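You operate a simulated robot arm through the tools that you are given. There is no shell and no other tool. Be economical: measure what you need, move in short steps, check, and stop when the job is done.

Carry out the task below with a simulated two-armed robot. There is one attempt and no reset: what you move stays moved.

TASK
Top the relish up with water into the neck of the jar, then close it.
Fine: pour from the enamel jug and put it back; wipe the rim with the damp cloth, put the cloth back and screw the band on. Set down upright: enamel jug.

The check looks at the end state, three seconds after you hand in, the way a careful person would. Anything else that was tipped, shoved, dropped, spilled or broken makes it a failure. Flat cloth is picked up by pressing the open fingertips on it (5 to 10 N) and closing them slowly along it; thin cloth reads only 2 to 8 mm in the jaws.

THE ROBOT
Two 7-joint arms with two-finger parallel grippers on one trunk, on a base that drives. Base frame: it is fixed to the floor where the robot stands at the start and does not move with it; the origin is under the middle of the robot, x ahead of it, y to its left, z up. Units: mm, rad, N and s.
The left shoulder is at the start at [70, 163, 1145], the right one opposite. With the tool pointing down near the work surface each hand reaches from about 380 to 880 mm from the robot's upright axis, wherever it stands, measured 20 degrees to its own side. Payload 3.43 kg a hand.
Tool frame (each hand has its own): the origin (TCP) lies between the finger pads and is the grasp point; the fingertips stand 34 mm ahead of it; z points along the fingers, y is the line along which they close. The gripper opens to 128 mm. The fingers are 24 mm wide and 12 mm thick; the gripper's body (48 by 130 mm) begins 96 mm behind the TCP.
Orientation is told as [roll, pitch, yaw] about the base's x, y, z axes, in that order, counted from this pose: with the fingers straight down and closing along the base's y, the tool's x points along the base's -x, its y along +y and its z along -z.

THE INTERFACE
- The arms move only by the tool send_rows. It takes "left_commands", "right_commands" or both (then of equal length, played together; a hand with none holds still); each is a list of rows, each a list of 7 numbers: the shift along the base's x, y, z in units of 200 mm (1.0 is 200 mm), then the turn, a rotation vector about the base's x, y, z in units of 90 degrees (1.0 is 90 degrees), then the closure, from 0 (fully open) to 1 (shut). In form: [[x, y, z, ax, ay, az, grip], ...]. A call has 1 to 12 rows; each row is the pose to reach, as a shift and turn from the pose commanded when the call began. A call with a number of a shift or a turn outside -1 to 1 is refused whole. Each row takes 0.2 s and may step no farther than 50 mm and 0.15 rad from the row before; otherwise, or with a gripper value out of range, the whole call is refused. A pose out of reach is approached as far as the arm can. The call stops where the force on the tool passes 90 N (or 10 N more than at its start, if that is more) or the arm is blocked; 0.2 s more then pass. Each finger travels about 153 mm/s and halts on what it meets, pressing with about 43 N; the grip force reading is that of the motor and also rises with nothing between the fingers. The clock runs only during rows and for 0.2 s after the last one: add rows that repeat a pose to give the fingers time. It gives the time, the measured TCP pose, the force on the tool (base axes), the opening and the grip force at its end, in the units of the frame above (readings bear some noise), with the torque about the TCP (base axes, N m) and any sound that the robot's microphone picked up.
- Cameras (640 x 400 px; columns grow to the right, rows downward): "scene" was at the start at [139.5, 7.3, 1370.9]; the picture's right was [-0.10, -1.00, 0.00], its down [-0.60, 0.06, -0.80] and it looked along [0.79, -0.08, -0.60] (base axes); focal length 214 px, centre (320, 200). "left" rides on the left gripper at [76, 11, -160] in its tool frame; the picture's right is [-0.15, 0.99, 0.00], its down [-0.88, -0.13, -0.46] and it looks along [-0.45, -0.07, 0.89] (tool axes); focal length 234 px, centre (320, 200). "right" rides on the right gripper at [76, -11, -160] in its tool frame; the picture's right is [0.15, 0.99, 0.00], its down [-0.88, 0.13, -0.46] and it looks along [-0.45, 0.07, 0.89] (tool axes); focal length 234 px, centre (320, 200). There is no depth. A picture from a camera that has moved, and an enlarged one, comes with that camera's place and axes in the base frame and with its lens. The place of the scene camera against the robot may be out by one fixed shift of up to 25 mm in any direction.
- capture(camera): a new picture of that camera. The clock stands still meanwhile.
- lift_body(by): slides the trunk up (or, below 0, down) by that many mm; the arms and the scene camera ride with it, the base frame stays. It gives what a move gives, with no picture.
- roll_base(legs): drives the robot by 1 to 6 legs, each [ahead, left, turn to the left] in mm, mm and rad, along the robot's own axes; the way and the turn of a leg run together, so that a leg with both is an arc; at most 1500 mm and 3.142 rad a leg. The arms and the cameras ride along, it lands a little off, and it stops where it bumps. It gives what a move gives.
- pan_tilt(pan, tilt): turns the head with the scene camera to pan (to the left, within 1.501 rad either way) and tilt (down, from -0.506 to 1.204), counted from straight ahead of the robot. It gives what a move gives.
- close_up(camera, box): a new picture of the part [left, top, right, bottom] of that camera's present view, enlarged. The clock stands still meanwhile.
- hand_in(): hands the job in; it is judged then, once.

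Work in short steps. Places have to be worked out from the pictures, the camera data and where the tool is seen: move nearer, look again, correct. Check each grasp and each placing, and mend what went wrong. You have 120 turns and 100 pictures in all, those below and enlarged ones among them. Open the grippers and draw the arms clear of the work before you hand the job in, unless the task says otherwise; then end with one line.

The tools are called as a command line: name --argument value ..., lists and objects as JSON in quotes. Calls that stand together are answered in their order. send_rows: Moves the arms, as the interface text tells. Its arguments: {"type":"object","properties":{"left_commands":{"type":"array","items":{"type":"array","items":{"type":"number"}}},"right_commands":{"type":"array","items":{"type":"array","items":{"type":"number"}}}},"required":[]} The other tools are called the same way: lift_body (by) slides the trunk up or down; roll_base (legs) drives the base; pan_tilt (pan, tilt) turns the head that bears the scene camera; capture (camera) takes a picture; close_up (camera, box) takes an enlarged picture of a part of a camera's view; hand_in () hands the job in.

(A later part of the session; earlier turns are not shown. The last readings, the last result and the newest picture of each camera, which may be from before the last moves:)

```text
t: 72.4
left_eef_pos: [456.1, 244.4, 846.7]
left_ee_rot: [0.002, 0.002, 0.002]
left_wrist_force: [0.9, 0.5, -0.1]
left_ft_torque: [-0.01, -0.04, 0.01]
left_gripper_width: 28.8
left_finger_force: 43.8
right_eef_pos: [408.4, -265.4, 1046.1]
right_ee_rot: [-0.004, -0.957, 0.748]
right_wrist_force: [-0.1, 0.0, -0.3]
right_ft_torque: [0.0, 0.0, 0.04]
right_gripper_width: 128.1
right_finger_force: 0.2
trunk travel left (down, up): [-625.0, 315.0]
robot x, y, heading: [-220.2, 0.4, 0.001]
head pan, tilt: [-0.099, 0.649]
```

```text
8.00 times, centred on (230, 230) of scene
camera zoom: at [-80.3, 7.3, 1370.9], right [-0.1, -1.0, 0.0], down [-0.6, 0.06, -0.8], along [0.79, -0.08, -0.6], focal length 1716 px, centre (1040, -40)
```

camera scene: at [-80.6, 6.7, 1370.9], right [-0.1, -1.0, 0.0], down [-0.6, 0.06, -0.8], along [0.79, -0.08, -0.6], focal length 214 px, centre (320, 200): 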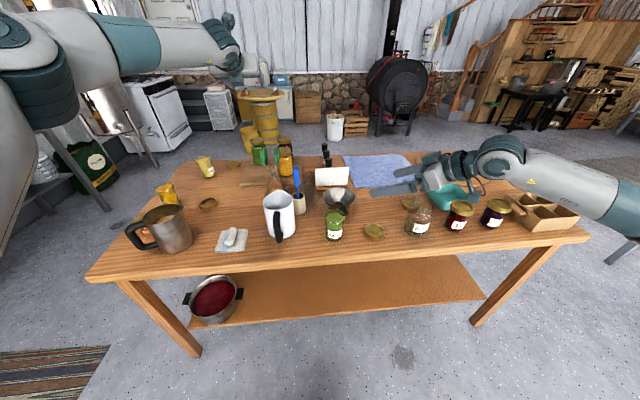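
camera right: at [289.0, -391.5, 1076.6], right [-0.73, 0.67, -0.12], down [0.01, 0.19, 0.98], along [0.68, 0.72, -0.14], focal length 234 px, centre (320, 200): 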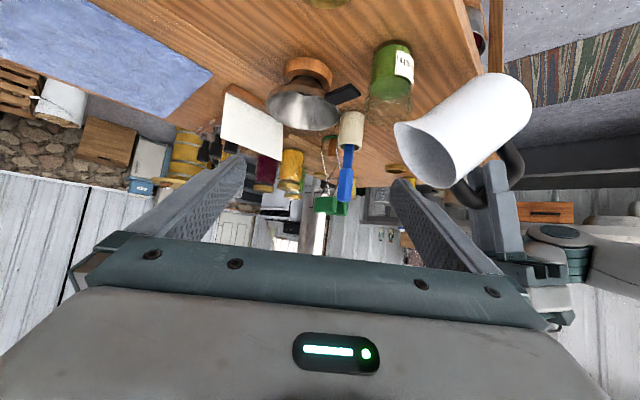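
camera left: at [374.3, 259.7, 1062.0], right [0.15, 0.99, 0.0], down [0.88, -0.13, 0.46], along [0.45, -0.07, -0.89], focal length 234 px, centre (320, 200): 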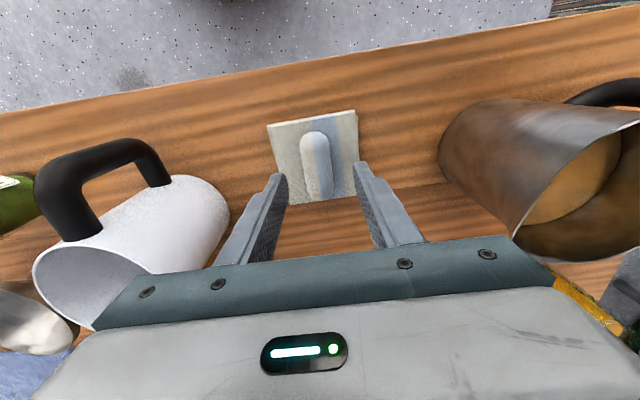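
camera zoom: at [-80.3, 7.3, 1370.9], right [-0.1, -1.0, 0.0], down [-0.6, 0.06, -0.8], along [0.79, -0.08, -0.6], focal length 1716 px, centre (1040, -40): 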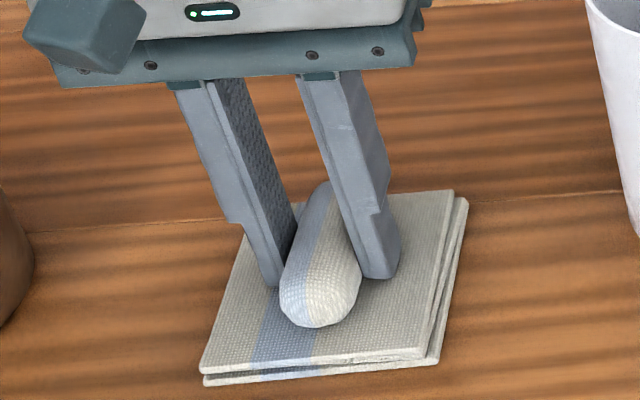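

Ridge gripped (28.8 mm). Lifting the cloth, and meanwhile moving the right hand a little outward to clear room.

send_rows --left_commands '[[0, 0, 0.1, 0, 0, 0, 1], [0, 0, 0.25, 0, 0, 0, 1], [0, 0, 0.45, 0, 0, 0, 1], [0, 0, 0.65, 0, 0, 0, 1], [0, 0, 0.85, 0, 0, 0, 1], [0, 0, 0.97, 0, 0, 0, 1], [0, 0, 0.97, 0, 0, 0, 1]]' --right_commands '[[0.05, -0.08, 0.05, 0, 0, 0, 0], [0.1, -0.16, 0.1, 0, 0, 0, 0], [0.15, -0.24, 0.15, 0, 0, 0, 0], [0.2, -0.32, 0.2, 0, 0, 0, 0], [0.25, -0.4, 0.25, 0, 0, 0, 0], [0.25, -0.4, 0.3, 0, 0, 0, 0], [0.25, -0.4, 0.3, 0, 0, 0, 0]]'

capture --camera "scene"

capture --camera "right"

```text
t: 74.0
left_eef_pos: [455.9, 244.2, 1041.6]
left_ee_rot: [-0.001, 0.002, 0.002]
left_wrist_force: [-1.0, 0.0, 0.3]
left_ft_torque: [-0.03, 0.04, 0.0]
left_gripper_width: 28.7
left_finger_force: 42.9
right_eef_pos: [423.0, -301.1, 1072.4]
right_ee_rot: [-0.01, -0.966, 0.702]
right_wrist_force: [0.4, -0.1, -0.2]
right_ft_torque: [0.0, -0.01, -0.04]
right_gripper_width: 128.1
right_finger_force: 0.0
right hand out of reach, approached as far as the arm can: row 1, 2, 3, 4, 5, 6, 7
trunk travel left (down, up): [-625.0, 315.0]
robot x, y, heading: [-222.6, 1.6, -0.003]
head pan, tilt: [-0.099, 0.649]
```

```text
45 pictures are left
camera scene: at [-80.3, 7.6, 1370.9], right [-0.1, -1.0, 0.0], down [-0.6, 0.06, -0.8], along [0.79, -0.08, -0.6], focal length 214 px, centre (320, 200)
```

scene: 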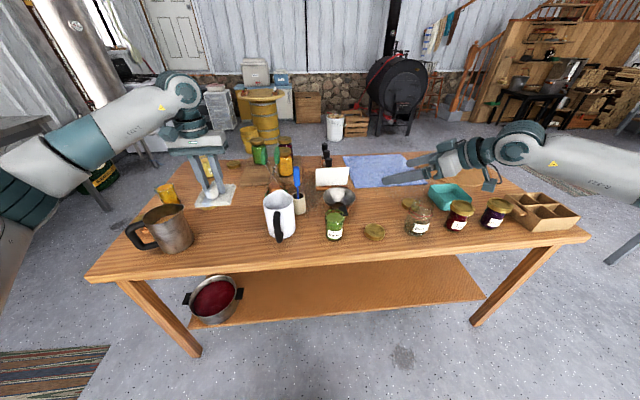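

```text
44 pictures are left
camera right: at [296.6, -421.4, 1102.1], right [-0.69, 0.71, -0.13], down [0.01, 0.19, 0.98], along [0.72, 0.68, -0.14], focal length 234 px, centre (320, 200)
```

right: 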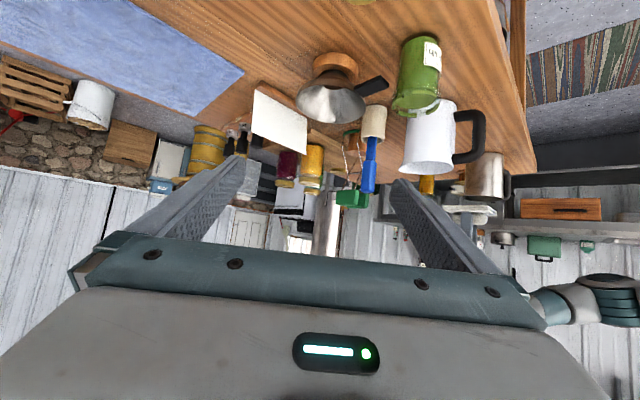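

Cloth hangs from the left hand. Carrying it over toward the jar at safe height.

send_rows --left_commands '[[-0.01, -0.15, 0, 0, 0, 0, 1], [-0.02, -0.33, 0, 0, 0, 0, 1], [-0.03, -0.52, 0, 0, 0, 0, 1], [-0.04, -0.71, 0, 0, 0, 0, 1], [-0.05, -0.88, 0, 0, 0, 0, 1], [-0.06, -0.98, 0, 0, 0, 0, 1], [-0.06, -0.98, 0, 0, 0, 0, 1]]'

send_rows --left_commands '[[0, -0.15, 0, 0, 0, 0, 1], [0, -0.33, 0, 0, 0, 0, 1], [0, -0.52, 0, 0, 0, 0, 1], [0, -0.68, 0, 0, 0, 0, 1], [0, -0.78, -0.05, 0, 0, 0, 1], [0, -0.79, -0.2, 0, 0, 0, 1], [0, -0.79, -0.3, 0, 0, 0, 1], [0, -0.79, -0.3, 0, 0, 0, 1]]'

capture --camera "right"

capture --camera "left"

```text
t: 75.6
left_eef_pos: [445.8, 48.5, 1040.4]
left_ee_rot: [0.0, 0.003, 0.001]
left_wrist_force: [0.3, 0.6, -0.2]
left_ft_torque: [0.0, 0.01, 0.0]
left_gripper_width: 28.6
left_finger_force: 43.0
right_eef_pos: [422.0, -302.6, 1072.8]
right_ee_rot: [-0.011, -0.966, 0.701]
right_wrist_force: [-0.4, 1.3, -0.4]
right_ft_torque: [-0.01, 0.01, -0.02]
right_gripper_width: 127.9
right_finger_force: 0.1
trunk travel left (down, up): [-625.0, 315.0]
robot x, y, heading: [-216.2, 1.8, 0.003]
head pan, tilt: [-0.099, 0.649]
```

```text
t: 77.4
left_eef_pos: [444.1, -109.0, 980.2]
left_ee_rot: [0.0, 0.001, 0.002]
left_wrist_force: [-0.1, 0.4, -0.2]
left_ft_torque: [-0.01, -0.06, 0.01]
left_gripper_width: 28.8
left_finger_force: 43.0
right_eef_pos: [423.1, -302.0, 1073.3]
right_ee_rot: [-0.012, -0.964, 0.701]
right_wrist_force: [0.1, 0.1, -0.3]
right_ft_torque: [0.0, 0.03, 0.0]
right_gripper_width: 127.9
right_finger_force: 0.1
trunk travel left (down, up): [-625.0, 315.0]
robot x, y, heading: [-218.3, 1.8, -0.003]
head pan, tilt: [-0.099, 0.649]
```

```text
43 pictures are left
camera right: at [296.4, -421.8, 1102.0], right [-0.69, 0.71, -0.13], down [0.01, 0.19, 0.98], along [0.72, 0.68, -0.14], focal length 234 px, centre (320, 200)
```

right: 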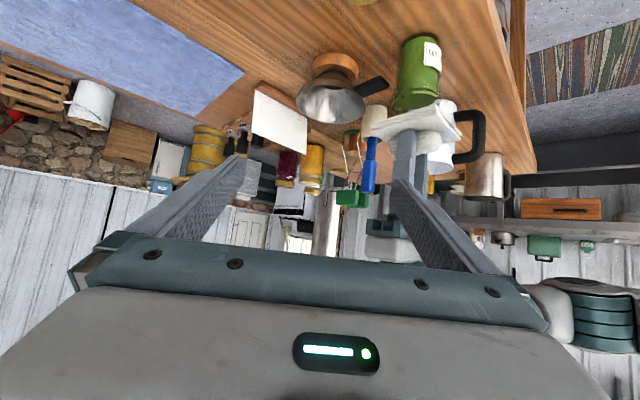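

```text
42 pictures are left
camera left: at [368.3, -98.2, 1140.1], right [0.14, 0.99, 0.0], down [0.88, -0.13, 0.45], along [0.45, -0.07, -0.89], focal length 234 px, centre (320, 200)
```

left: 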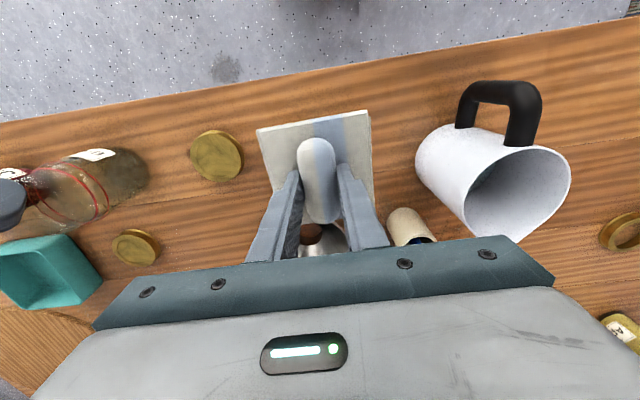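

Pad is centred over the jar mouth, ~40 mm above. Lowering carefully onto the rim.

send_rows --left_commands '[[0, -0.005, -0.08, 0, 0, 0, 1], [0, -0.005, -0.15, 0, 0, 0, 1], [0, -0.005, -0.175, 0, 0, 0, 1], [0, -0.005, -0.185, 0, 0, 0, 1]]'

close_up --camera "right" --box '[340, 30, 500, 130]'

```text
t: 78.4
left_eef_pos: [444.5, -111.1, 942.6]
left_ee_rot: [0.0, 0.001, 0.001]
left_wrist_force: [0.7, -0.9, 3.2]
left_ft_torque: [0.04, 0.04, 0.02]
left_gripper_width: 28.5
left_finger_force: 42.9
right_eef_pos: [422.2, -302.6, 1073.0]
right_ee_rot: [-0.01, -0.965, 0.702]
right_wrist_force: [0.4, 0.1, 0.8]
right_ft_torque: [-0.02, 0.01, -0.03]
right_gripper_width: 127.9
right_finger_force: 0.1
trunk travel left (down, up): [-625.0, 315.0]
robot x, y, heading: [-220.1, 4.6, -0.002]
head pan, tilt: [-0.099, 0.649]
```

```text
4.00 times, centred on (420, 80) of right
camera zoom: at [296.3, -421.7, 1102.2], right [-0.69, 0.71, -0.13], down [0.01, 0.19, 0.98], along [0.72, 0.68, -0.14], focal length 937 px, centre (-80, 680)
```

zoom: 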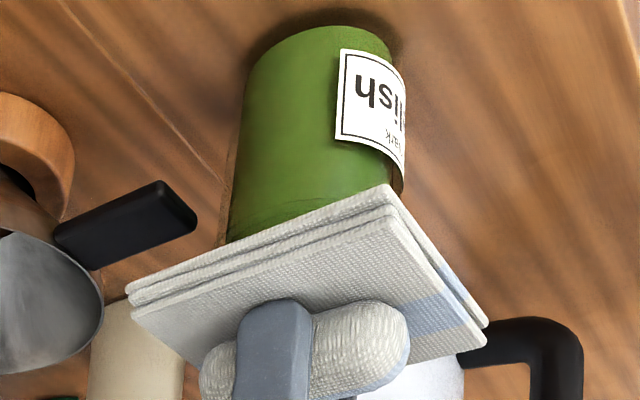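

Contact of ~3 N on the rim. Wiping with small circles and a twist.

send_rows --left_commands '[[0.06, 0, -0.007, 0, 0, 0.04, 1], [0.045, 0.045, -0.007, 0, 0, 0.1, 1], [0, 0.06, -0.007, 0, 0, 0.16, 1], [-0.045, 0.045, -0.007, 0, 0, 0.22, 1], [-0.06, 0, -0.007, 0, 0, 0.28, 1], [-0.045, -0.045, -0.007, 0, 0, 0.22, 1], [0, -0.06, -0.007, 0, 0, 0.14, 1], [0.045, -0.045, -0.007, 0, 0, 0.06, 1], [0.06, 0, -0.007, 0, 0, -0.02, 1], [0, 0, -0.007, 0, 0, -0.1, 1], [0, 0, -0.007, 0, 0, -0.04, 1], [0, 0, -0.007, 0, 0, 0, 1]]'

send_rows --left_commands '[[0, 0, 0, 0, 0, -0.09, 1], [0, 0, 0, 0, 0, -0.18, 1], [0, 0, 0, 0, 0, -0.26, 1], [0, 0, 0, 0, 0, -0.18, 1], [0, 0, 0, 0, 0, -0.09, 1], [0, 0, 0, 0, 0, 0, 1]]'

send_rows --left_commands '[[0, 0, 0.1, 0, 0, 0, 1], [0, 0, 0.3, 0, 0, 0, 1], [0, 0, 0.49, 0, 0, 0, 1], [0, 0, 0.49, 0, 0, 0, 1]]'

close_up --camera "right" --box '[340, 30, 500, 130]'

```text
t: 81.0
left_eef_pos: [443.4, -105.6, 945.1]
left_ee_rot: [0.002, -0.001, 0.006]
left_wrist_force: [3.8, 8.9, 26.3]
left_ft_torque: [0.59, -0.1, -0.09]
left_gripper_width: 28.6
left_finger_force: 43.0
right_eef_pos: [420.9, -299.4, 1075.1]
right_ee_rot: [-0.016, -0.965, 0.705]
right_wrist_force: [0.1, -0.8, 0.6]
right_ft_torque: [-0.03, -0.01, -0.01]
right_gripper_width: 127.9
right_finger_force: 0.0
trunk travel left (down, up): [-625.0, 315.0]
robot x, y, heading: [-221.3, 1.5, -0.001]
head pan, tilt: [-0.099, 0.649]
```

```text
t: 82.4
left_eef_pos: [442.7, -110.1, 943.4]
left_ee_rot: [-0.001, -0.001, 0.003]
left_wrist_force: [-1.3, 0.8, 23.0]
left_ft_torque: [0.05, 0.18, -0.28]
left_gripper_width: 28.3
left_finger_force: 43.2
right_eef_pos: [419.7, -301.1, 1073.9]
right_ee_rot: [-0.013, -0.967, 0.704]
right_wrist_force: [0.1, -0.3, 0.2]
right_ft_torque: [0.01, 0.01, 0.01]
right_gripper_width: 128.0
right_finger_force: 0.1
trunk travel left (down, up): [-625.0, 315.0]
robot x, y, heading: [-223.2, -3.3, 0.004]
head pan, tilt: [-0.099, 0.649]
```

```text
t: 83.4
left_eef_pos: [445.5, -110.4, 1039.1]
left_ee_rot: [0.0, 0.002, 0.003]
left_wrist_force: [-0.2, 0.4, 0.4]
left_ft_torque: [-0.01, -0.02, 0.01]
left_gripper_width: 28.7
left_finger_force: 43.4
right_eef_pos: [422.5, -301.4, 1073.4]
right_ee_rot: [-0.01, -0.965, 0.7]
right_wrist_force: [0.4, 1.1, -0.6]
right_ft_torque: [-0.02, 0.0, 0.0]
right_gripper_width: 128.1
right_finger_force: 0.1
trunk travel left (down, up): [-625.0, 315.0]
robot x, y, heading: [-221.7, 1.7, 0.003]
head pan, tilt: [-0.099, 0.649]
```

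```text
4.00 times, centred on (420, 80) of right
camera zoom: at [296.8, -421.7, 1101.8], right [-0.69, 0.71, -0.13], down [0.01, 0.19, 0.98], along [0.72, 0.68, -0.14], focal length 937 px, centre (-80, 680)
```

zoom: 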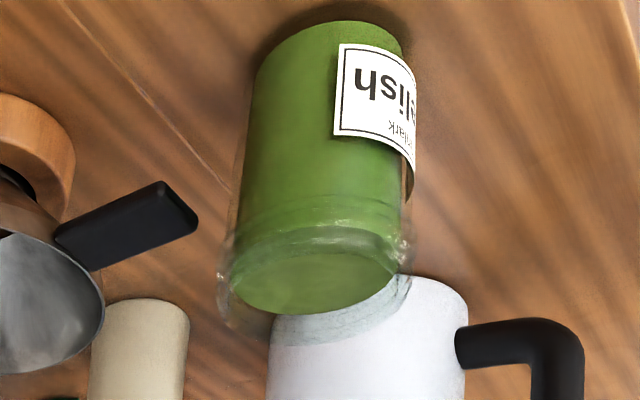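

The rim is clean and the jar essentially unmoved. Carrying the cloth back to its original spot.

send_rows --left_commands '[[0.01, 0.15, 0.01, 0, 0, 0, 1], [0.02, 0.33, 0.01, 0, 0, 0, 1], [0.03, 0.52, 0.01, 0, 0, 0, 1], [0.04, 0.71, 0.01, 0, 0, 0, 1], [0.05, 0.88, 0.01, 0, 0, 0, 1], [0.055, 0.98, 0.01, 0, 0, 0, 1]]'

send_rows --left_commands '[[0, 0.15, 0, 0, 0, 0, 1], [0, 0.33, 0, 0, 0, 0, 1], [0, 0.52, 0, 0, 0, 0, 1], [0, 0.68, 0, 0, 0, 0, 1], [0, 0.78, -0.05, 0, 0, 0, 1], [0, 0.795, -0.25, 0, 0, 0, 1], [0, 0.795, -0.48, 0, 0, 0, 1], [0, 0.795, -0.7, 0, 0, 0, 1], [0, 0.795, -0.85, 0, 0, 0, 1], [0, 0.795, -0.93, 0, 0, 0, 1], [0, 0.795, -0.96, 0, 0, 0, 1], [0, 0.795, -0.96, 0, 0, 0, 1]]'

close_up --camera "scene" --box '[180, 190, 276, 250]'

```text
t: 84.8
left_eef_pos: [455.2, 86.9, 1042.5]
left_ee_rot: [0.001, 0.003, 0.0]
left_wrist_force: [0.6, 0.5, -0.3]
left_ft_torque: [-0.03, 0.01, -0.02]
left_gripper_width: 28.7
left_finger_force: 43.2
right_eef_pos: [423.0, -301.4, 1072.0]
right_ee_rot: [-0.01, -0.965, 0.7]
right_wrist_force: [0.3, 0.3, 0.5]
right_ft_torque: [-0.03, 0.01, -0.01]
right_gripper_width: 127.8
right_finger_force: 0.1
trunk travel left (down, up): [-625.0, 315.0]
robot x, y, heading: [-219.0, -2.0, -0.001]
head pan, tilt: [-0.099, 0.649]
```

```text
t: 87.4
left_eef_pos: [455.6, 244.4, 851.3]
left_ee_rot: [0.0, 0.002, 0.002]
left_wrist_force: [-0.6, -0.3, -0.6]
left_ft_torque: [-0.02, 0.0, 0.01]
left_gripper_width: 28.8
left_finger_force: 42.6
right_eef_pos: [422.3, -301.7, 1073.8]
right_ee_rot: [-0.011, -0.966, 0.701]
right_wrist_force: [0.5, -0.3, 0.0]
right_ft_torque: [0.02, 0.01, 0.0]
right_gripper_width: 128.0
right_finger_force: 0.1
trunk travel left (down, up): [-625.0, 315.0]
robot x, y, heading: [-220.8, 0.5, 0.0]
head pan, tilt: [-0.099, 0.649]
```

```text
6.67 times, centred on (228, 220) of scene
camera zoom: at [-80.3, 7.3, 1370.9], right [-0.1, -1.0, 0.0], down [-0.6, 0.06, -0.8], along [0.79, -0.08, -0.6], focal length 1430 px, centre (933, 67)
```

zoom: 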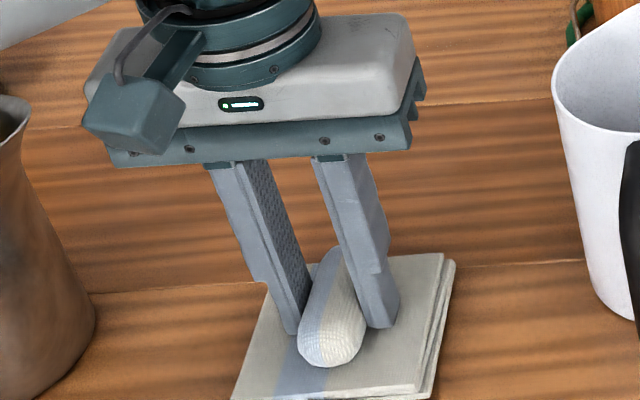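

Nearly down (about 4 mm above). Lowering the rest, opening and rising clear.

send_rows --left_commands '[[0, 0, -0.012, 0, 0, 0, 1], [0, 0, -0.02, 0, 0, 0, 1], [0, 0, -0.02, 0, 0, 0, 0.85], [0, 0, -0.02, 0, 0, 0, 0.7], [0, 0, -0.02, 0, 0, 0, 0.6], [0, 0, 0.05, 0, 0, 0, 0.6], [0, 0, 0.25, 0, 0, 0, 0.6], [0, 0, 0.5, 0, 0, 0, 0.6], [0, 0, 0.75, 0, 0, 0, 0.6], [0, 0, 0.99, 0, 0, 0, 0.6]]'

capture --camera "scene"

```text
t: 89.6
left_eef_pos: [454.3, 245.2, 1049.0]
left_ee_rot: [0.0, 0.001, 0.001]
left_wrist_force: [-0.1, -0.4, 0.1]
left_ft_torque: [0.03, 0.0, 0.03]
left_gripper_width: 51.1
left_finger_force: 0.0
right_eef_pos: [422.0, -302.4, 1073.8]
right_ee_rot: [-0.01, -0.966, 0.699]
right_wrist_force: [-0.1, 0.0, 0.0]
right_ft_torque: [0.01, -0.01, 0.0]
right_gripper_width: 127.9
right_finger_force: 0.2
trunk travel left (down, up): [-625.0, 315.0]
robot x, y, heading: [-221.1, -1.8, 0.006]
head pan, tilt: [-0.099, 0.649]
```

```text
38 pictures are left
camera scene: at [-81.1, 6.5, 1370.9], right [-0.1, -1.0, 0.0], down [-0.6, 0.06, -0.8], along [0.79, -0.08, -0.6], focal length 214 px, centre (320, 200)
```

scene: 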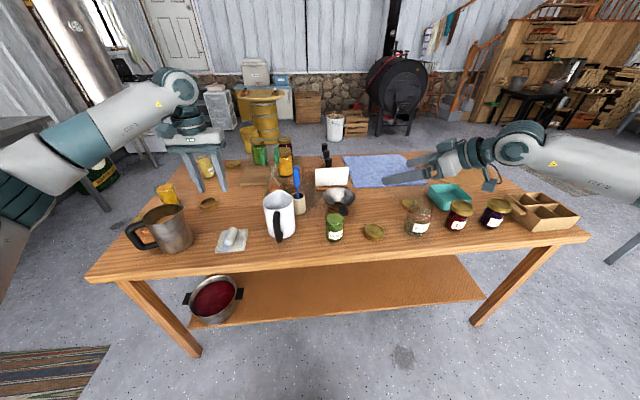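

Cloth and jug are back in place. For the lid (near (442,-261)) I'll keep using the healthy left arm, so I shift the base 200 mm to the right.

roll_base --legs '[[0, -200, 0]]'

close_up --camera "scene" --box '[220, 190, 380, 290]'

```text
t: 91.2
left_eef_pos: [454.3, 46.8, 1047.8]
left_ee_rot: [-0.001, 0.003, 0.002]
left_wrist_force: [0.0, -0.2, -0.2]
left_ft_torque: [0.03, -0.02, -0.02]
left_gripper_width: 51.1
left_finger_force: 0.1
right_eef_pos: [422.4, -500.4, 1072.0]
right_ee_rot: [-0.011, -0.966, 0.703]
right_wrist_force: [0.2, 0.2, 0.3]
right_ft_torque: [0.01, -0.02, -0.01]
right_gripper_width: 128.2
right_finger_force: 0.0
trunk travel left (down, up): [-625.0, 315.0]
robot x, y, heading: [-220.7, -200.6, 0.005]
head pan, tilt: [-0.099, 0.649]
```

```text
4.00 times, centred on (300, 240) of scene
camera zoom: at [-80.0, -192.9, 1370.9], right [-0.1, -1.0, 0.0], down [-0.6, 0.06, -0.8], along [0.79, -0.08, -0.6], focal length 858 px, centre (400, 40)
```

zoom: 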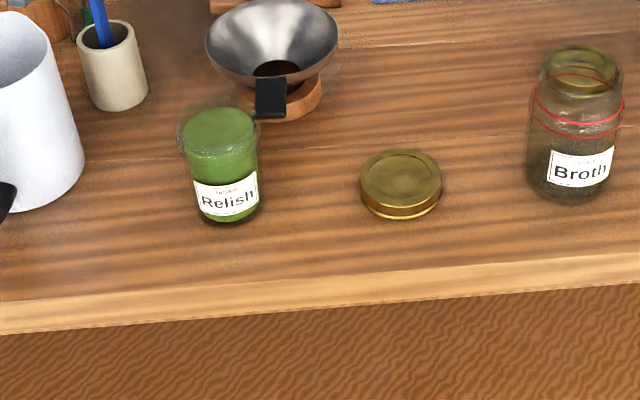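

Lid width (~72 mm) suits the relish jar's rim. Moving the left hand above the lid with fingers open.

send_rows --left_commands '[[0, -0.2, 0, 0, 0, 0, 0.3], [-0.01, -0.4, 0, 0, 0, 0, 0.15], [-0.02, -0.6, 0, 0, 0, 0, 0.15], [-0.04, -0.8, 0, 0, 0, 0, 0.15], [-0.06, -1.0, 0, 0, 0, 0, 0.15], [-0.06, -1.0, 0, 0, 0, 0, 0.15]]'

send_rows --left_commands '[[0, -0.2, 0, 0, 0, 0, 0.15], [0, -0.4, -0.1, 0, 0, 0, 0.15], [0, -0.54, -0.25, 0, 0, 0, 0.15], [0, -0.54, -0.45, 0, 0, 0, 0.15], [0, -0.54, -0.45, 0, 0, 0, 0.15]]'

capture --camera "left"

```text
t: 92.6
left_eef_pos: [441.1, -152.9, 1048.6]
left_ee_rot: [-0.001, 0.001, 0.006]
left_wrist_force: [-0.9, 0.9, 0.4]
left_ft_torque: [-0.03, -0.01, 0.02]
left_gripper_width: 108.6
left_finger_force: 0.1
right_eef_pos: [423.2, -499.5, 1073.7]
right_ee_rot: [-0.014, -0.964, 0.704]
right_wrist_force: [-0.1, 0.5, -0.1]
right_ft_torque: [-0.02, 0.01, -0.05]
right_gripper_width: 128.0
right_finger_force: 0.1
trunk travel left (down, up): [-625.0, 315.0]
robot x, y, heading: [-222.0, -200.6, 0.002]
head pan, tilt: [-0.099, 0.649]
```

```text
t: 93.8
left_eef_pos: [442.9, -261.5, 958.2]
left_ee_rot: [-0.001, -0.001, 0.004]
left_wrist_force: [-0.2, 0.2, -0.4]
left_ft_torque: [0.02, -0.01, 0.0]
left_gripper_width: 108.7
left_finger_force: 0.0
right_eef_pos: [422.6, -501.1, 1072.7]
right_ee_rot: [-0.01, -0.966, 0.703]
right_wrist_force: [-0.2, 0.0, 0.7]
right_ft_torque: [-0.04, -0.02, 0.02]
right_gripper_width: 128.2
right_finger_force: 0.0
trunk travel left (down, up): [-625.0, 315.0]
robot x, y, heading: [-221.7, -201.4, 0.001]
head pan, tilt: [-0.099, 0.649]
```

```text
36 pictures are left
camera left: at [366.2, -250.4, 1117.5], right [0.14, 0.99, 0.0], down [0.88, -0.13, 0.46], along [0.45, -0.06, -0.89], focal length 234 px, centre (320, 200)
```

left: 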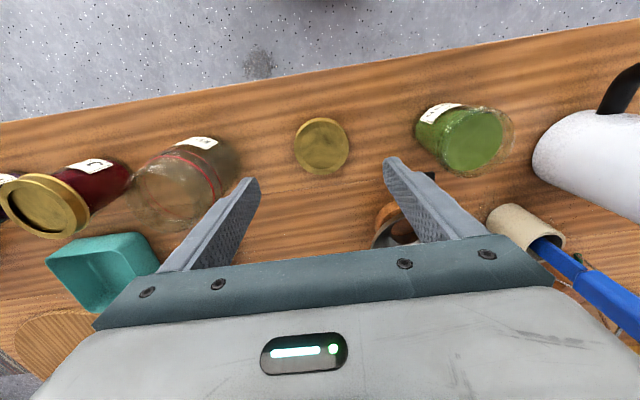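

Lid centre ≈ (440,-258). Descending and gripping it by its sides, fingertips just above the table.

send_rows --left_commands '[[-0.005, 0.005, -0.2, 0, 0, 0, 0.15], [-0.012, 0.012, -0.4, 0, 0, 0, 0.15], [-0.012, 0.014, -0.53, 0, 0, 0, 0.15], [-0.012, 0.014, -0.6, 0, 0, 0, 0.15], [-0.012, 0.014, -0.605, 0, 0, 0, 0.3], [-0.012, 0.014, -0.605, 0, 0, 0, 0.4], [-0.012, 0.014, -0.605, 0, 0, 0, 0.5], [-0.012, 0.014, -0.605, 0, 0, 0, 0.6], [-0.012, 0.014, -0.605, 0, 0, 0, 0.6]]'

capture --camera "left"

close_up --camera "scene" --box '[280, 200, 360, 250]'

```text
t: 95.8
left_eef_pos: [440.3, -259.0, 836.9]
left_ee_rot: [0.001, 0.002, 0.003]
left_wrist_force: [-0.5, 0.4, 0.1]
left_ft_torque: [-0.04, -0.04, 0.01]
left_gripper_width: 71.8
left_finger_force: 43.3
right_eef_pos: [424.1, -501.0, 1073.5]
right_ee_rot: [-0.01, -0.966, 0.703]
right_wrist_force: [0.6, -0.1, 0.0]
right_ft_torque: [-0.01, 0.0, 0.01]
right_gripper_width: 127.9
right_finger_force: 0.1
trunk travel left (down, up): [-625.0, 315.0]
robot x, y, heading: [-219.5, -199.3, 0.002]
head pan, tilt: [-0.099, 0.649]
```

```text
35 pictures are left
camera left: at [364.3, -247.2, 996.8], right [0.14, 0.99, 0.0], down [0.88, -0.13, 0.45], along [0.45, -0.06, -0.89], focal length 234 px, centre (320, 200)
```

left: 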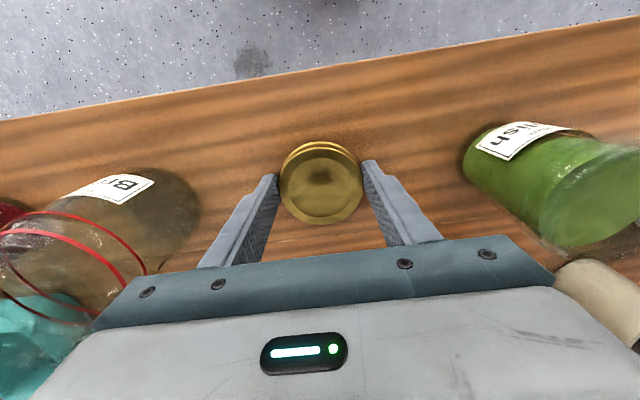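

```text
8.00 times, centred on (320, 225) of scene
camera zoom: at [-79.9, -192.8, 1370.9], right [-0.1, -1.0, 0.0], down [-0.6, 0.06, -0.8], along [0.79, -0.08, -0.6], focal length 1716 px, centre (320, 0)
```

zoom: 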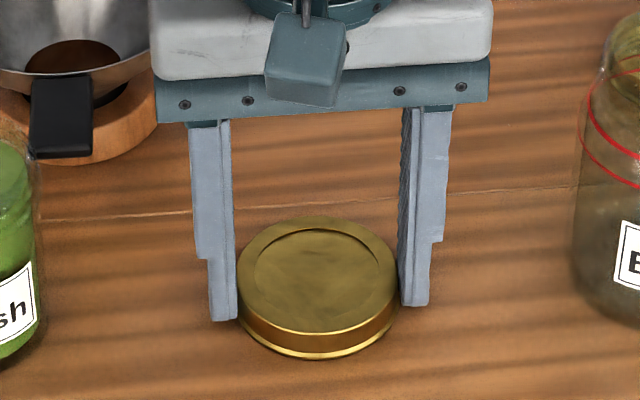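

Lid held at 71.8 mm. Lifting it and moving partway toward the jar for a precise look at the jar's mouth.

send_rows --left_commands '[[0, 0, 0.1, 0, 0, 0, 0.6], [0, 0, 0.3, 0, 0, 0, 0.6], [0, 0, 0.55, 0, 0, 0, 0.6], [0, 0, 0.8, 0, 0, 0, 0.6], [0, 0.1, 0.9, 0, 0, 0, 0.6], [0, 0.2, 0.9, 0, 0, 0, 0.6], [0, 0.2, 0.9, 0, 0, 0, 0.6]]'

capture --camera "left"

close_up --camera "left" --box '[360, 60, 520, 160]'

```text
t: 97.4
left_eef_pos: [439.9, -218.2, 1017.8]
left_ee_rot: [0.002, 0.003, 0.003]
left_wrist_force: [-0.2, 0.2, 0.5]
left_ft_torque: [0.03, 0.02, 0.01]
left_gripper_width: 71.6
left_finger_force: 43.2
right_eef_pos: [423.8, -501.9, 1073.3]
right_ee_rot: [-0.01, -0.965, 0.7]
right_wrist_force: [-0.3, 0.0, -0.4]
right_ft_torque: [-0.02, 0.01, 0.02]
right_gripper_width: 127.9
right_finger_force: 0.1
trunk travel left (down, up): [-625.0, 315.0]
robot x, y, heading: [-220.7, -202.4, 0.003]
head pan, tilt: [-0.099, 0.649]
```

```text
33 pictures are left
camera left: at [364.3, -207.3, 1177.0], right [0.14, 0.99, 0.0], down [0.88, -0.13, 0.45], along [0.45, -0.06, -0.89], focal length 234 px, centre (320, 200)
```

left: 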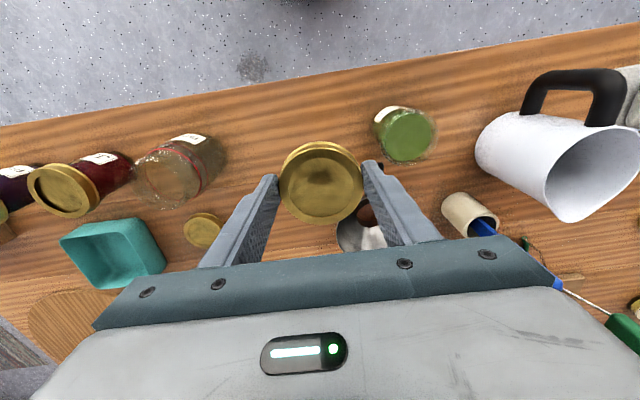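

```text
4.00 times, centred on (440, 110) of left
camera zoom: at [364.3, -207.3, 1177.0], right [0.14, 0.99, 0.0], down [0.88, -0.13, 0.45], along [0.45, -0.06, -0.89], focal length 937 px, centre (-160, 560)
```

zoom: 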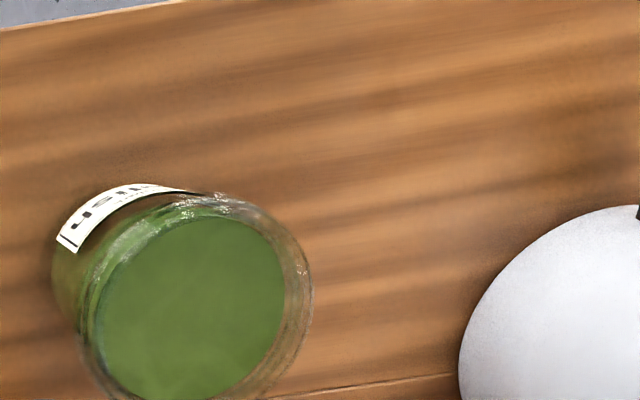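

Jar mouth centre ≈ (441,-110). Moving the lid over it while pre-turning the wrist counter-clockwise to allow a long clockwise turn.

send_rows --left_commands '[[0, 0.1, 0, 0, 0, 0.09, 0.6], [0, 0.22, 0, 0, 0, 0.18, 0.6], [0, 0.34, 0, 0, 0, 0.27, 0.6], [0.005, 0.45, 0, 0, 0, 0.36, 0.6], [0.005, 0.54, 0, 0, 0, 0.45, 0.6], [0.005, 0.54, 0, 0, 0, 0.54, 0.6], [0.005, 0.54, 0, 0, 0, 0.63, 0.6], [0.005, 0.54, -0.05, 0, 0, 0.72, 0.6], [0.005, 0.54, -0.1, 0, 0, 0.81, 0.6], [0.005, 0.54, -0.2, 0, 0, 0.9, 0.6], [0.005, 0.54, -0.3, 0, 0, 0.95, 0.6], [0.005, 0.54, -0.3, 0, 0, 0.95, 0.6]]'

close_up --camera "scene" --box '[220, 170, 316, 230]'

capture --camera "left"

```text
t: 100.0
left_eef_pos: [441.6, -109.2, 957.4]
left_ee_rot: [-0.001, 0.0, 1.498]
left_wrist_force: [0.2, -0.7, -0.1]
left_ft_torque: [0.01, -0.01, 0.02]
left_gripper_width: 71.4
left_finger_force: 42.9
right_eef_pos: [422.8, -501.3, 1072.6]
right_ee_rot: [-0.011, -0.965, 0.704]
right_wrist_force: [0.3, -0.2, 0.3]
right_ft_torque: [0.01, 0.02, 0.0]
right_gripper_width: 127.9
right_finger_force: 0.1
trunk travel left (down, up): [-625.0, 315.0]
robot x, y, heading: [-217.3, -200.1, -0.003]
head pan, tilt: [-0.099, 0.649]
```

```text
6.67 times, centred on (268, 200) of scene
camera zoom: at [-80.3, -192.9, 1370.9], right [-0.1, -1.0, 0.0], down [-0.6, 0.06, -0.8], along [0.79, -0.08, -0.6], focal length 1430 px, centre (667, 200)
```

zoom: 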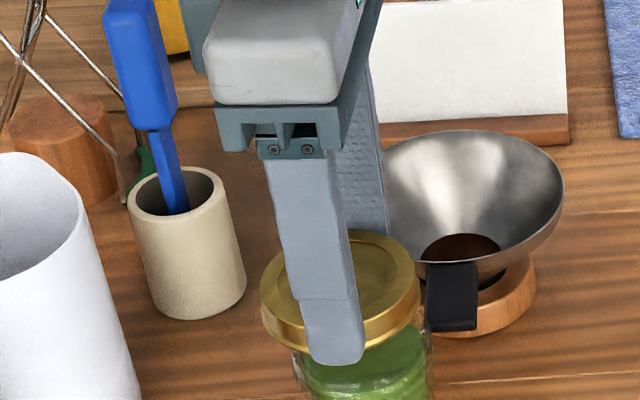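

```text
30 pictures are left
camera left: at [424.2, -184.6, 1117.0], right [-0.98, 0.22, 0.0], down [0.19, 0.87, 0.45], along [0.1, 0.44, -0.89], focal length 234 px, centre (320, 200)
```

left: 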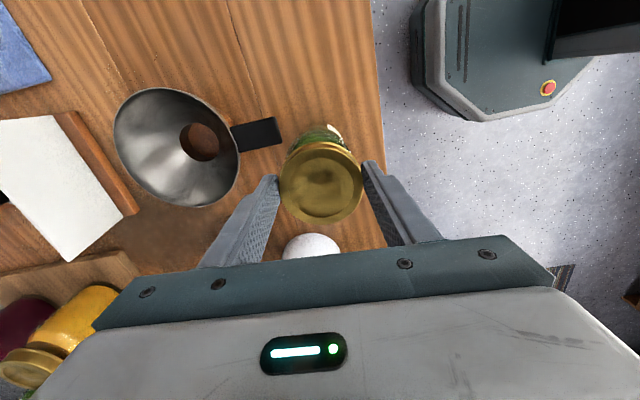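

Zooming in on the lid against the jar's neck to check the alignment before lowering.

close_up --camera "scene" --box '[250, 198, 298, 238]'

close_up --camera "left" --box '[260, 110, 380, 235]'

```text
10.00 times, centred on (274, 218) of scene
camera zoom: at [-80.3, -192.9, 1370.9], right [-0.1, -1.0, 0.0], down [-0.6, 0.06, -0.8], along [0.79, -0.08, -0.6], focal length 2145 px, centre (780, 20)
```

zoom: 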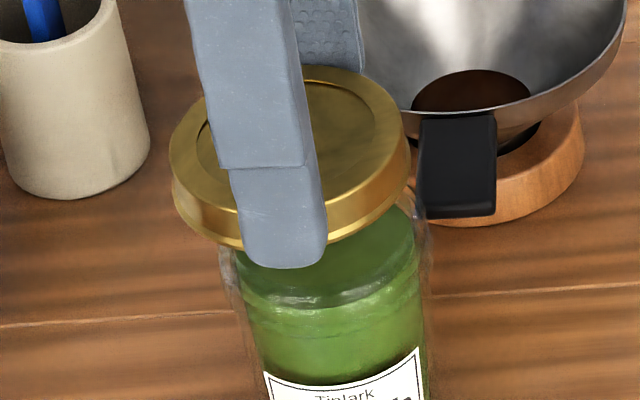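

```text
3.20 times, centred on (320, 172) of left
camera zoom: at [424.2, -184.6, 1117.0], right [-0.98, 0.22, 0.0], down [0.19, 0.87, 0.45], along [0.1, 0.44, -0.89], focal length 749 px, centre (320, 288)
```

zoom: 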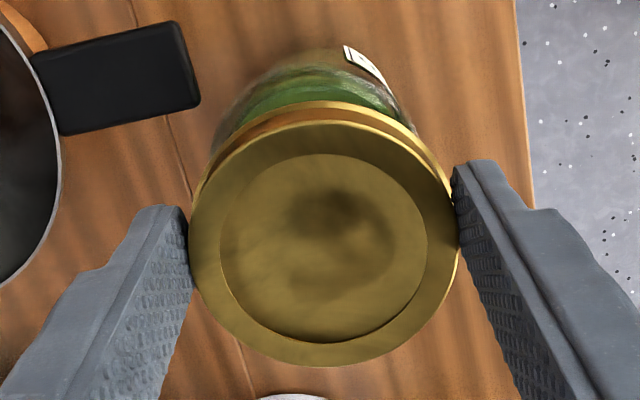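

The jar axis looks about 4 mm further right (−y) and 2 mm further ahead than the lid. Correcting and lowering to just above the rim.

send_rows --left_commands '[[0.01, -0.02, -0.03, 0, 0, 0, 0.6], [0.01, -0.021, -0.07, 0, 0, 0, 0.6], [0.01, -0.021, -0.1, 0, 0, 0, 0.6], [0.01, -0.021, -0.1, 0, 0, 0, 0.6]]'

close_up --camera "scene" --box '[250, 198, 298, 238]'

close_up --camera "left" --box '[260, 110, 380, 235]'

```text
t: 101.0
left_eef_pos: [443.0, -114.6, 937.3]
left_ee_rot: [-0.001, 0.001, 1.497]
left_wrist_force: [0.5, -0.2, -0.2]
left_ft_torque: [-0.02, -0.03, 0.03]
left_gripper_width: 71.6
left_finger_force: 43.2
right_eef_pos: [422.8, -501.4, 1072.4]
right_ee_rot: [-0.01, -0.964, 0.705]
right_wrist_force: [-0.7, -0.3, 0.0]
right_ft_torque: [-0.01, 0.0, -0.01]
right_gripper_width: 128.0
right_finger_force: 0.0
trunk travel left (down, up): [-625.0, 315.0]
robot x, y, heading: [-222.4, -204.2, 0.0]
head pan, tilt: [-0.099, 0.649]
```

```text
10.00 times, centred on (274, 218) of scene
camera zoom: at [-80.0, -192.8, 1370.9], right [-0.1, -1.0, 0.0], down [-0.6, 0.06, -0.8], along [0.79, -0.08, -0.6], focal length 2145 px, centre (780, 20)
```

zoom: 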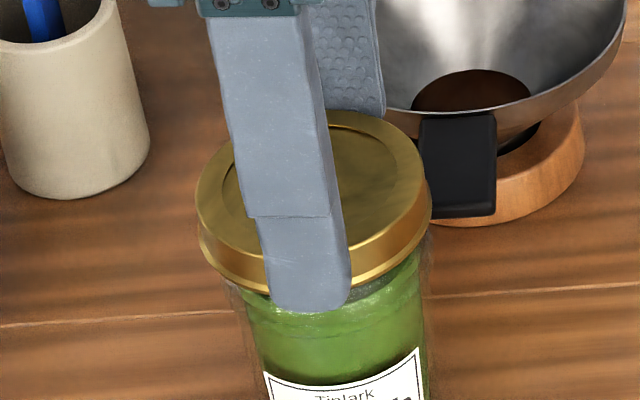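

```text
3.20 times, centred on (320, 172) of left
camera zoom: at [425.7, -189.1, 1096.3], right [-0.98, 0.22, 0.0], down [0.2, 0.87, 0.45], along [0.1, 0.44, -0.89], focal length 749 px, centre (320, 288)
```

zoom: 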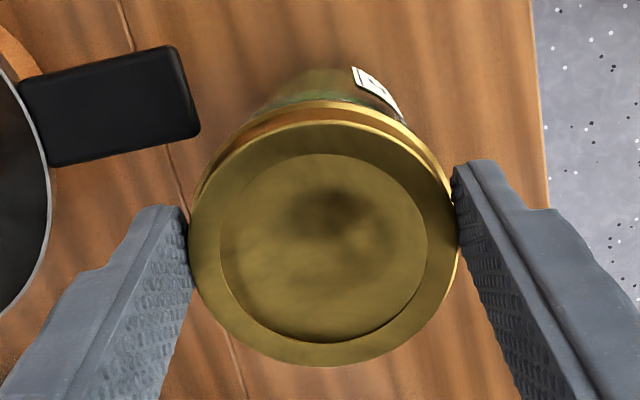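

Well aligned now. Lowering in small steps onto the rim.

send_rows --left_commands '[[0, 0, -0.015, 0, 0, 0, 0.6], [0, 0, -0.03, 0, 0, 0, 0.6], [0, 0, -0.045, 0, 0, 0, 0.6], [0, 0, -0.055, 0, 0, 0, 0.6]]'

```text
t: 102.0
left_eef_pos: [442.2, -113.2, 925.9]
left_ee_rot: [0.004, 0.001, 1.496]
left_wrist_force: [-0.5, 0.3, -1.1]
left_ft_torque: [-0.04, 0.03, -0.01]
left_gripper_width: 71.8
left_finger_force: 42.9
right_eef_pos: [423.5, -501.3, 1073.3]
right_ee_rot: [-0.011, -0.966, 0.704]
right_wrist_force: [0.0, -0.5, 0.2]
right_ft_torque: [-0.03, 0.01, 0.0]
right_gripper_width: 128.2
right_finger_force: 0.1
trunk travel left (down, up): [-625.0, 315.0]
robot x, y, heading: [-218.4, -200.0, 0.006]
head pan, tilt: [-0.099, 0.649]
```

No contact yet at 926, so the skirt has slipped over the rim. Continuing down in small steps.

send_rows --left_commands '[[0, 0, -0.012, 0, 0, 0, 0.6], [0, 0, -0.022, 0, 0, 0, 0.6], [0, 0, -0.03, 0, 0, 0, 0.6], [0, 0, -0.03, 0, 0, 0, 0.6]]'

close_up --camera "scene" --box '[250, 198, 298, 238]'

```text
t: 103.0
left_eef_pos: [441.9, -113.7, 923.4]
left_ee_rot: [-0.008, 0.002, 1.497]
left_wrist_force: [4.2, 4.4, 34.9]
left_ft_torque: [0.38, -0.09, -0.03]
left_gripper_width: 71.8
left_finger_force: 43.3
right_eef_pos: [420.6, -501.6, 1075.6]
right_ee_rot: [-0.014, -0.967, 0.706]
right_wrist_force: [-0.2, 0.3, 0.6]
right_ft_torque: [0.03, 0.0, -0.03]
right_gripper_width: 128.0
right_finger_force: 0.1
trunk travel left (down, up): [-625.0, 315.0]
robot x, y, heading: [-219.3, -198.8, 0.005]
head pan, tilt: [-0.099, 0.649]
```

```text
10.00 times, centred on (274, 218) of scene
camera zoom: at [-83.3, -192.7, 1371.6], right [-0.1, -1.0, 0.0], down [-0.6, 0.06, -0.8], along [0.79, -0.08, -0.6], focal length 2145 px, centre (780, 20)
```

zoom: 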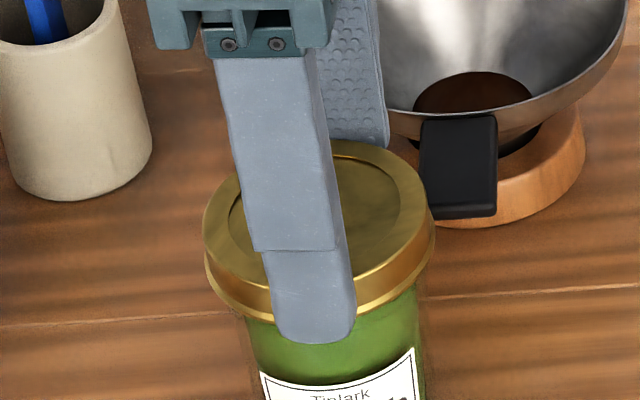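

Contact at z≈923 with 35 N, a bit much. Easing up slightly and turning clockwise with light pressure.

send_rows --left_commands '[[0, 0, 0.008, 0, 0, -0.04, 0.6], [0, 0, 0.008, 0, 0, -0.12, 0.6], [0, 0, 0.007, 0, 0, -0.21, 0.6], [0, 0, 0.006, 0, 0, -0.3, 0.6], [0, 0, 0.005, 0, 0, -0.39, 0.6], [0, 0, 0.004, 0, 0, -0.48, 0.6], [0, 0, 0.003, 0, 0, -0.57, 0.6], [0, 0, 0.002, 0, 0, -0.66, 0.6], [0, 0, 0.001, 0, 0, -0.75, 0.6], [0, 0, 0, 0, 0, -0.84, 0.6], [0, 0, -0.001, 0, 0, -0.92, 0.6], [0, 0, -0.002, 0, 0, -1.0, 0.6]]'

close_up --camera "scene" --box '[250, 198, 298, 238]'

```text
t: 105.6
left_eef_pos: [441.6, -113.1, 922.2]
left_ee_rot: [-0.001, -0.004, -0.075]
left_wrist_force: [1.5, 9.0, 34.5]
left_ft_torque: [0.49, -0.05, 0.03]
left_gripper_width: 71.7
left_finger_force: 43.0
right_eef_pos: [419.7, -499.5, 1074.3]
right_ee_rot: [-0.016, -0.968, 0.707]
right_wrist_force: [-0.3, -0.4, 1.2]
right_ft_torque: [-0.03, 0.04, -0.01]
right_gripper_width: 128.1
right_finger_force: 0.1
trunk travel left (down, up): [-625.0, 315.0]
robot x, y, heading: [-219.3, -201.8, 0.004]
head pan, tilt: [-0.099, 0.649]
```

```text
10.00 times, centred on (274, 218) of scene
camera zoom: at [-83.7, -191.8, 1371.4], right [-0.1, -1.0, 0.0], down [-0.6, 0.06, -0.8], along [0.8, -0.08, -0.6], focal length 2145 px, centre (780, 20)
```

zoom: 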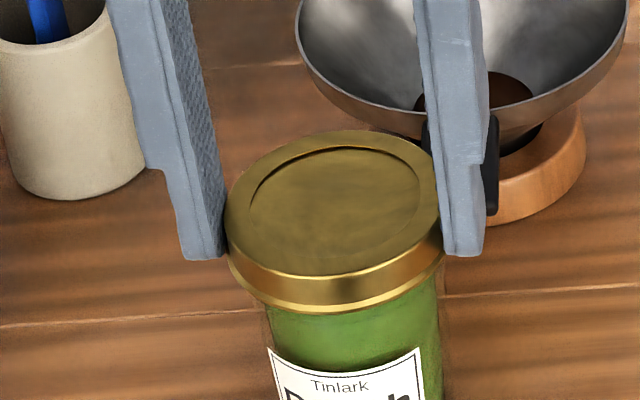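

Lid turned with the jar staying put (about 1 mm down). There's a 9 N side force, so I shift 2 mm to +y and keep turning clockwise.

send_rows --left_commands '[[0, 0.006, 0.005, 0, 0, -0.04, 0.6], [0, 0.01, 0.005, 0, 0, -0.12, 0.6], [0, 0.01, 0.004, 0, 0, -0.21, 0.6], [0, 0.01, 0.003, 0, 0, -0.3, 0.6], [0, 0.01, 0.002, 0, 0, -0.39, 0.6], [0, 0.01, 0.001, 0, 0, -0.48, 0.6], [0, 0.01, 0, 0, 0, -0.57, 0.6], [0, 0.01, -0.001, 0, 0, -0.66, 0.6], [0, 0.01, -0.002, 0, 0, -0.75, 0.6], [0, 0.01, -0.003, 0, 0, -0.82, 0.6]]'

close_up --camera "scene" --box '[250, 198, 298, 238]'

```text
t: 107.8
left_eef_pos: [441.9, -114.9, 921.7]
left_ee_rot: [0.003, -0.002, -0.922]
left_wrist_force: [12.0, 0.8, 28.3]
left_ft_torque: [-0.17, -0.63, 0.06]
left_gripper_width: 71.6
left_finger_force: 43.0
left hand out of reach, approached as far as the arm can: row 8, 9, 10
right_eef_pos: [421.6, -500.7, 1073.3]
right_ee_rot: [-0.012, -0.968, 0.705]
right_wrist_force: [0.5, 0.5, -0.8]
right_ft_torque: [0.0, 0.02, 0.01]
right_gripper_width: 128.1
right_finger_force: 0.0
trunk travel left (down, up): [-625.0, 315.0]
robot x, y, heading: [-221.7, -197.6, 0.0]
head pan, tilt: [-0.099, 0.649]
```

```text
10.00 times, centred on (274, 218) of scene
camera zoom: at [-81.8, -193.3, 1371.1], right [-0.1, -1.0, 0.0], down [-0.6, 0.06, -0.8], along [0.79, -0.08, -0.6], focal length 2145 px, centre (780, 20)
```

zoom: 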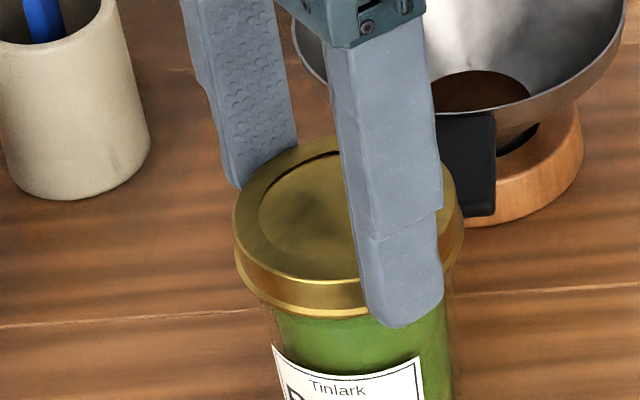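

At the wrist's limit after about 140° of turn. Releasing and lifting slightly to inspect the seat of the lid.

send_rows --left_commands '[[0, 0, 0.005, 0, 0, 0, 0.5], [0, 0, 0.005, 0, 0, 0, 0.35], [0, 0, 0.005, 0, 0, 0, 0.25], [0, 0, 0.1, 0, 0, 0.05, 0.25], [0, 0, 0.3, 0, 0, 0.1, 0.25], [0, 0, 0.4, 0, 0, 0.15, 0.25]]'

close_up --camera "scene" --box '[250, 190, 314, 245]'

capture --camera "left"

```text
t: 109.2
left_eef_pos: [443.4, -111.9, 998.9]
left_ee_rot: [0.0, 0.002, -0.687]
left_wrist_force: [0.3, 0.3, -0.6]
left_ft_torque: [0.01, 0.01, 0.01]
left_gripper_width: 96.1
left_finger_force: 0.0
right_eef_pos: [422.3, -500.7, 1071.7]
right_ee_rot: [-0.011, -0.966, 0.702]
right_wrist_force: [-1.2, -0.5, 0.0]
right_ft_torque: [0.02, 0.0, -0.01]
right_gripper_width: 128.1
right_finger_force: 0.0
trunk travel left (down, up): [-625.0, 315.0]
robot x, y, heading: [-216.9, -200.3, 0.007]
head pan, tilt: [-0.099, 0.649]
```

```text
7.27 times, centred on (282, 218) of scene
camera zoom: at [-79.8, -192.8, 1370.8], right [-0.1, -1.0, 0.0], down [-0.6, 0.06, -0.8], along [0.79, -0.08, -0.6], focal length 1560 px, centre (596, 73)
```

zoom: 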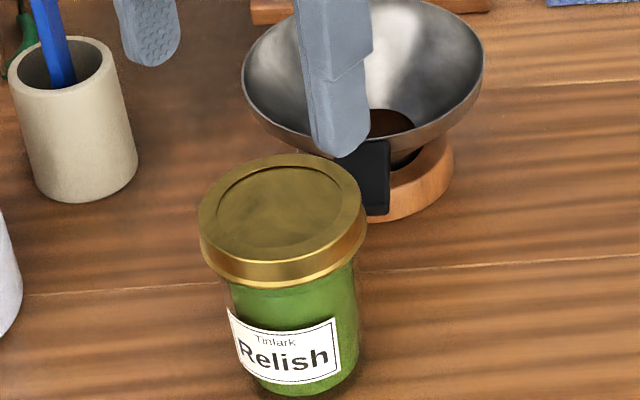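

```text
21 pictures are left
camera left: at [391.8, -55.3, 1158.6], right [0.74, 0.67, 0.0], down [0.6, -0.66, 0.45], along [0.3, -0.34, -0.89], focal length 234 px, centre (320, 200)
```

left: 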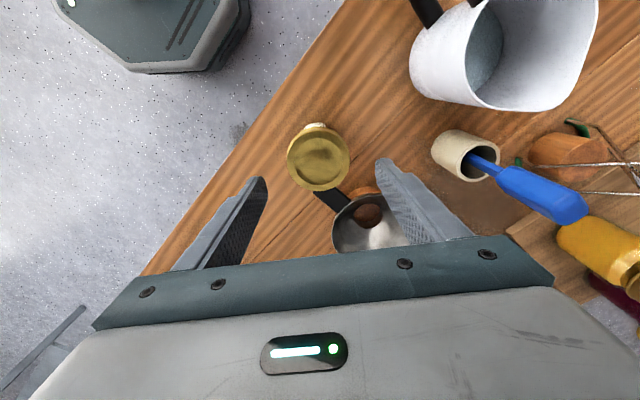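

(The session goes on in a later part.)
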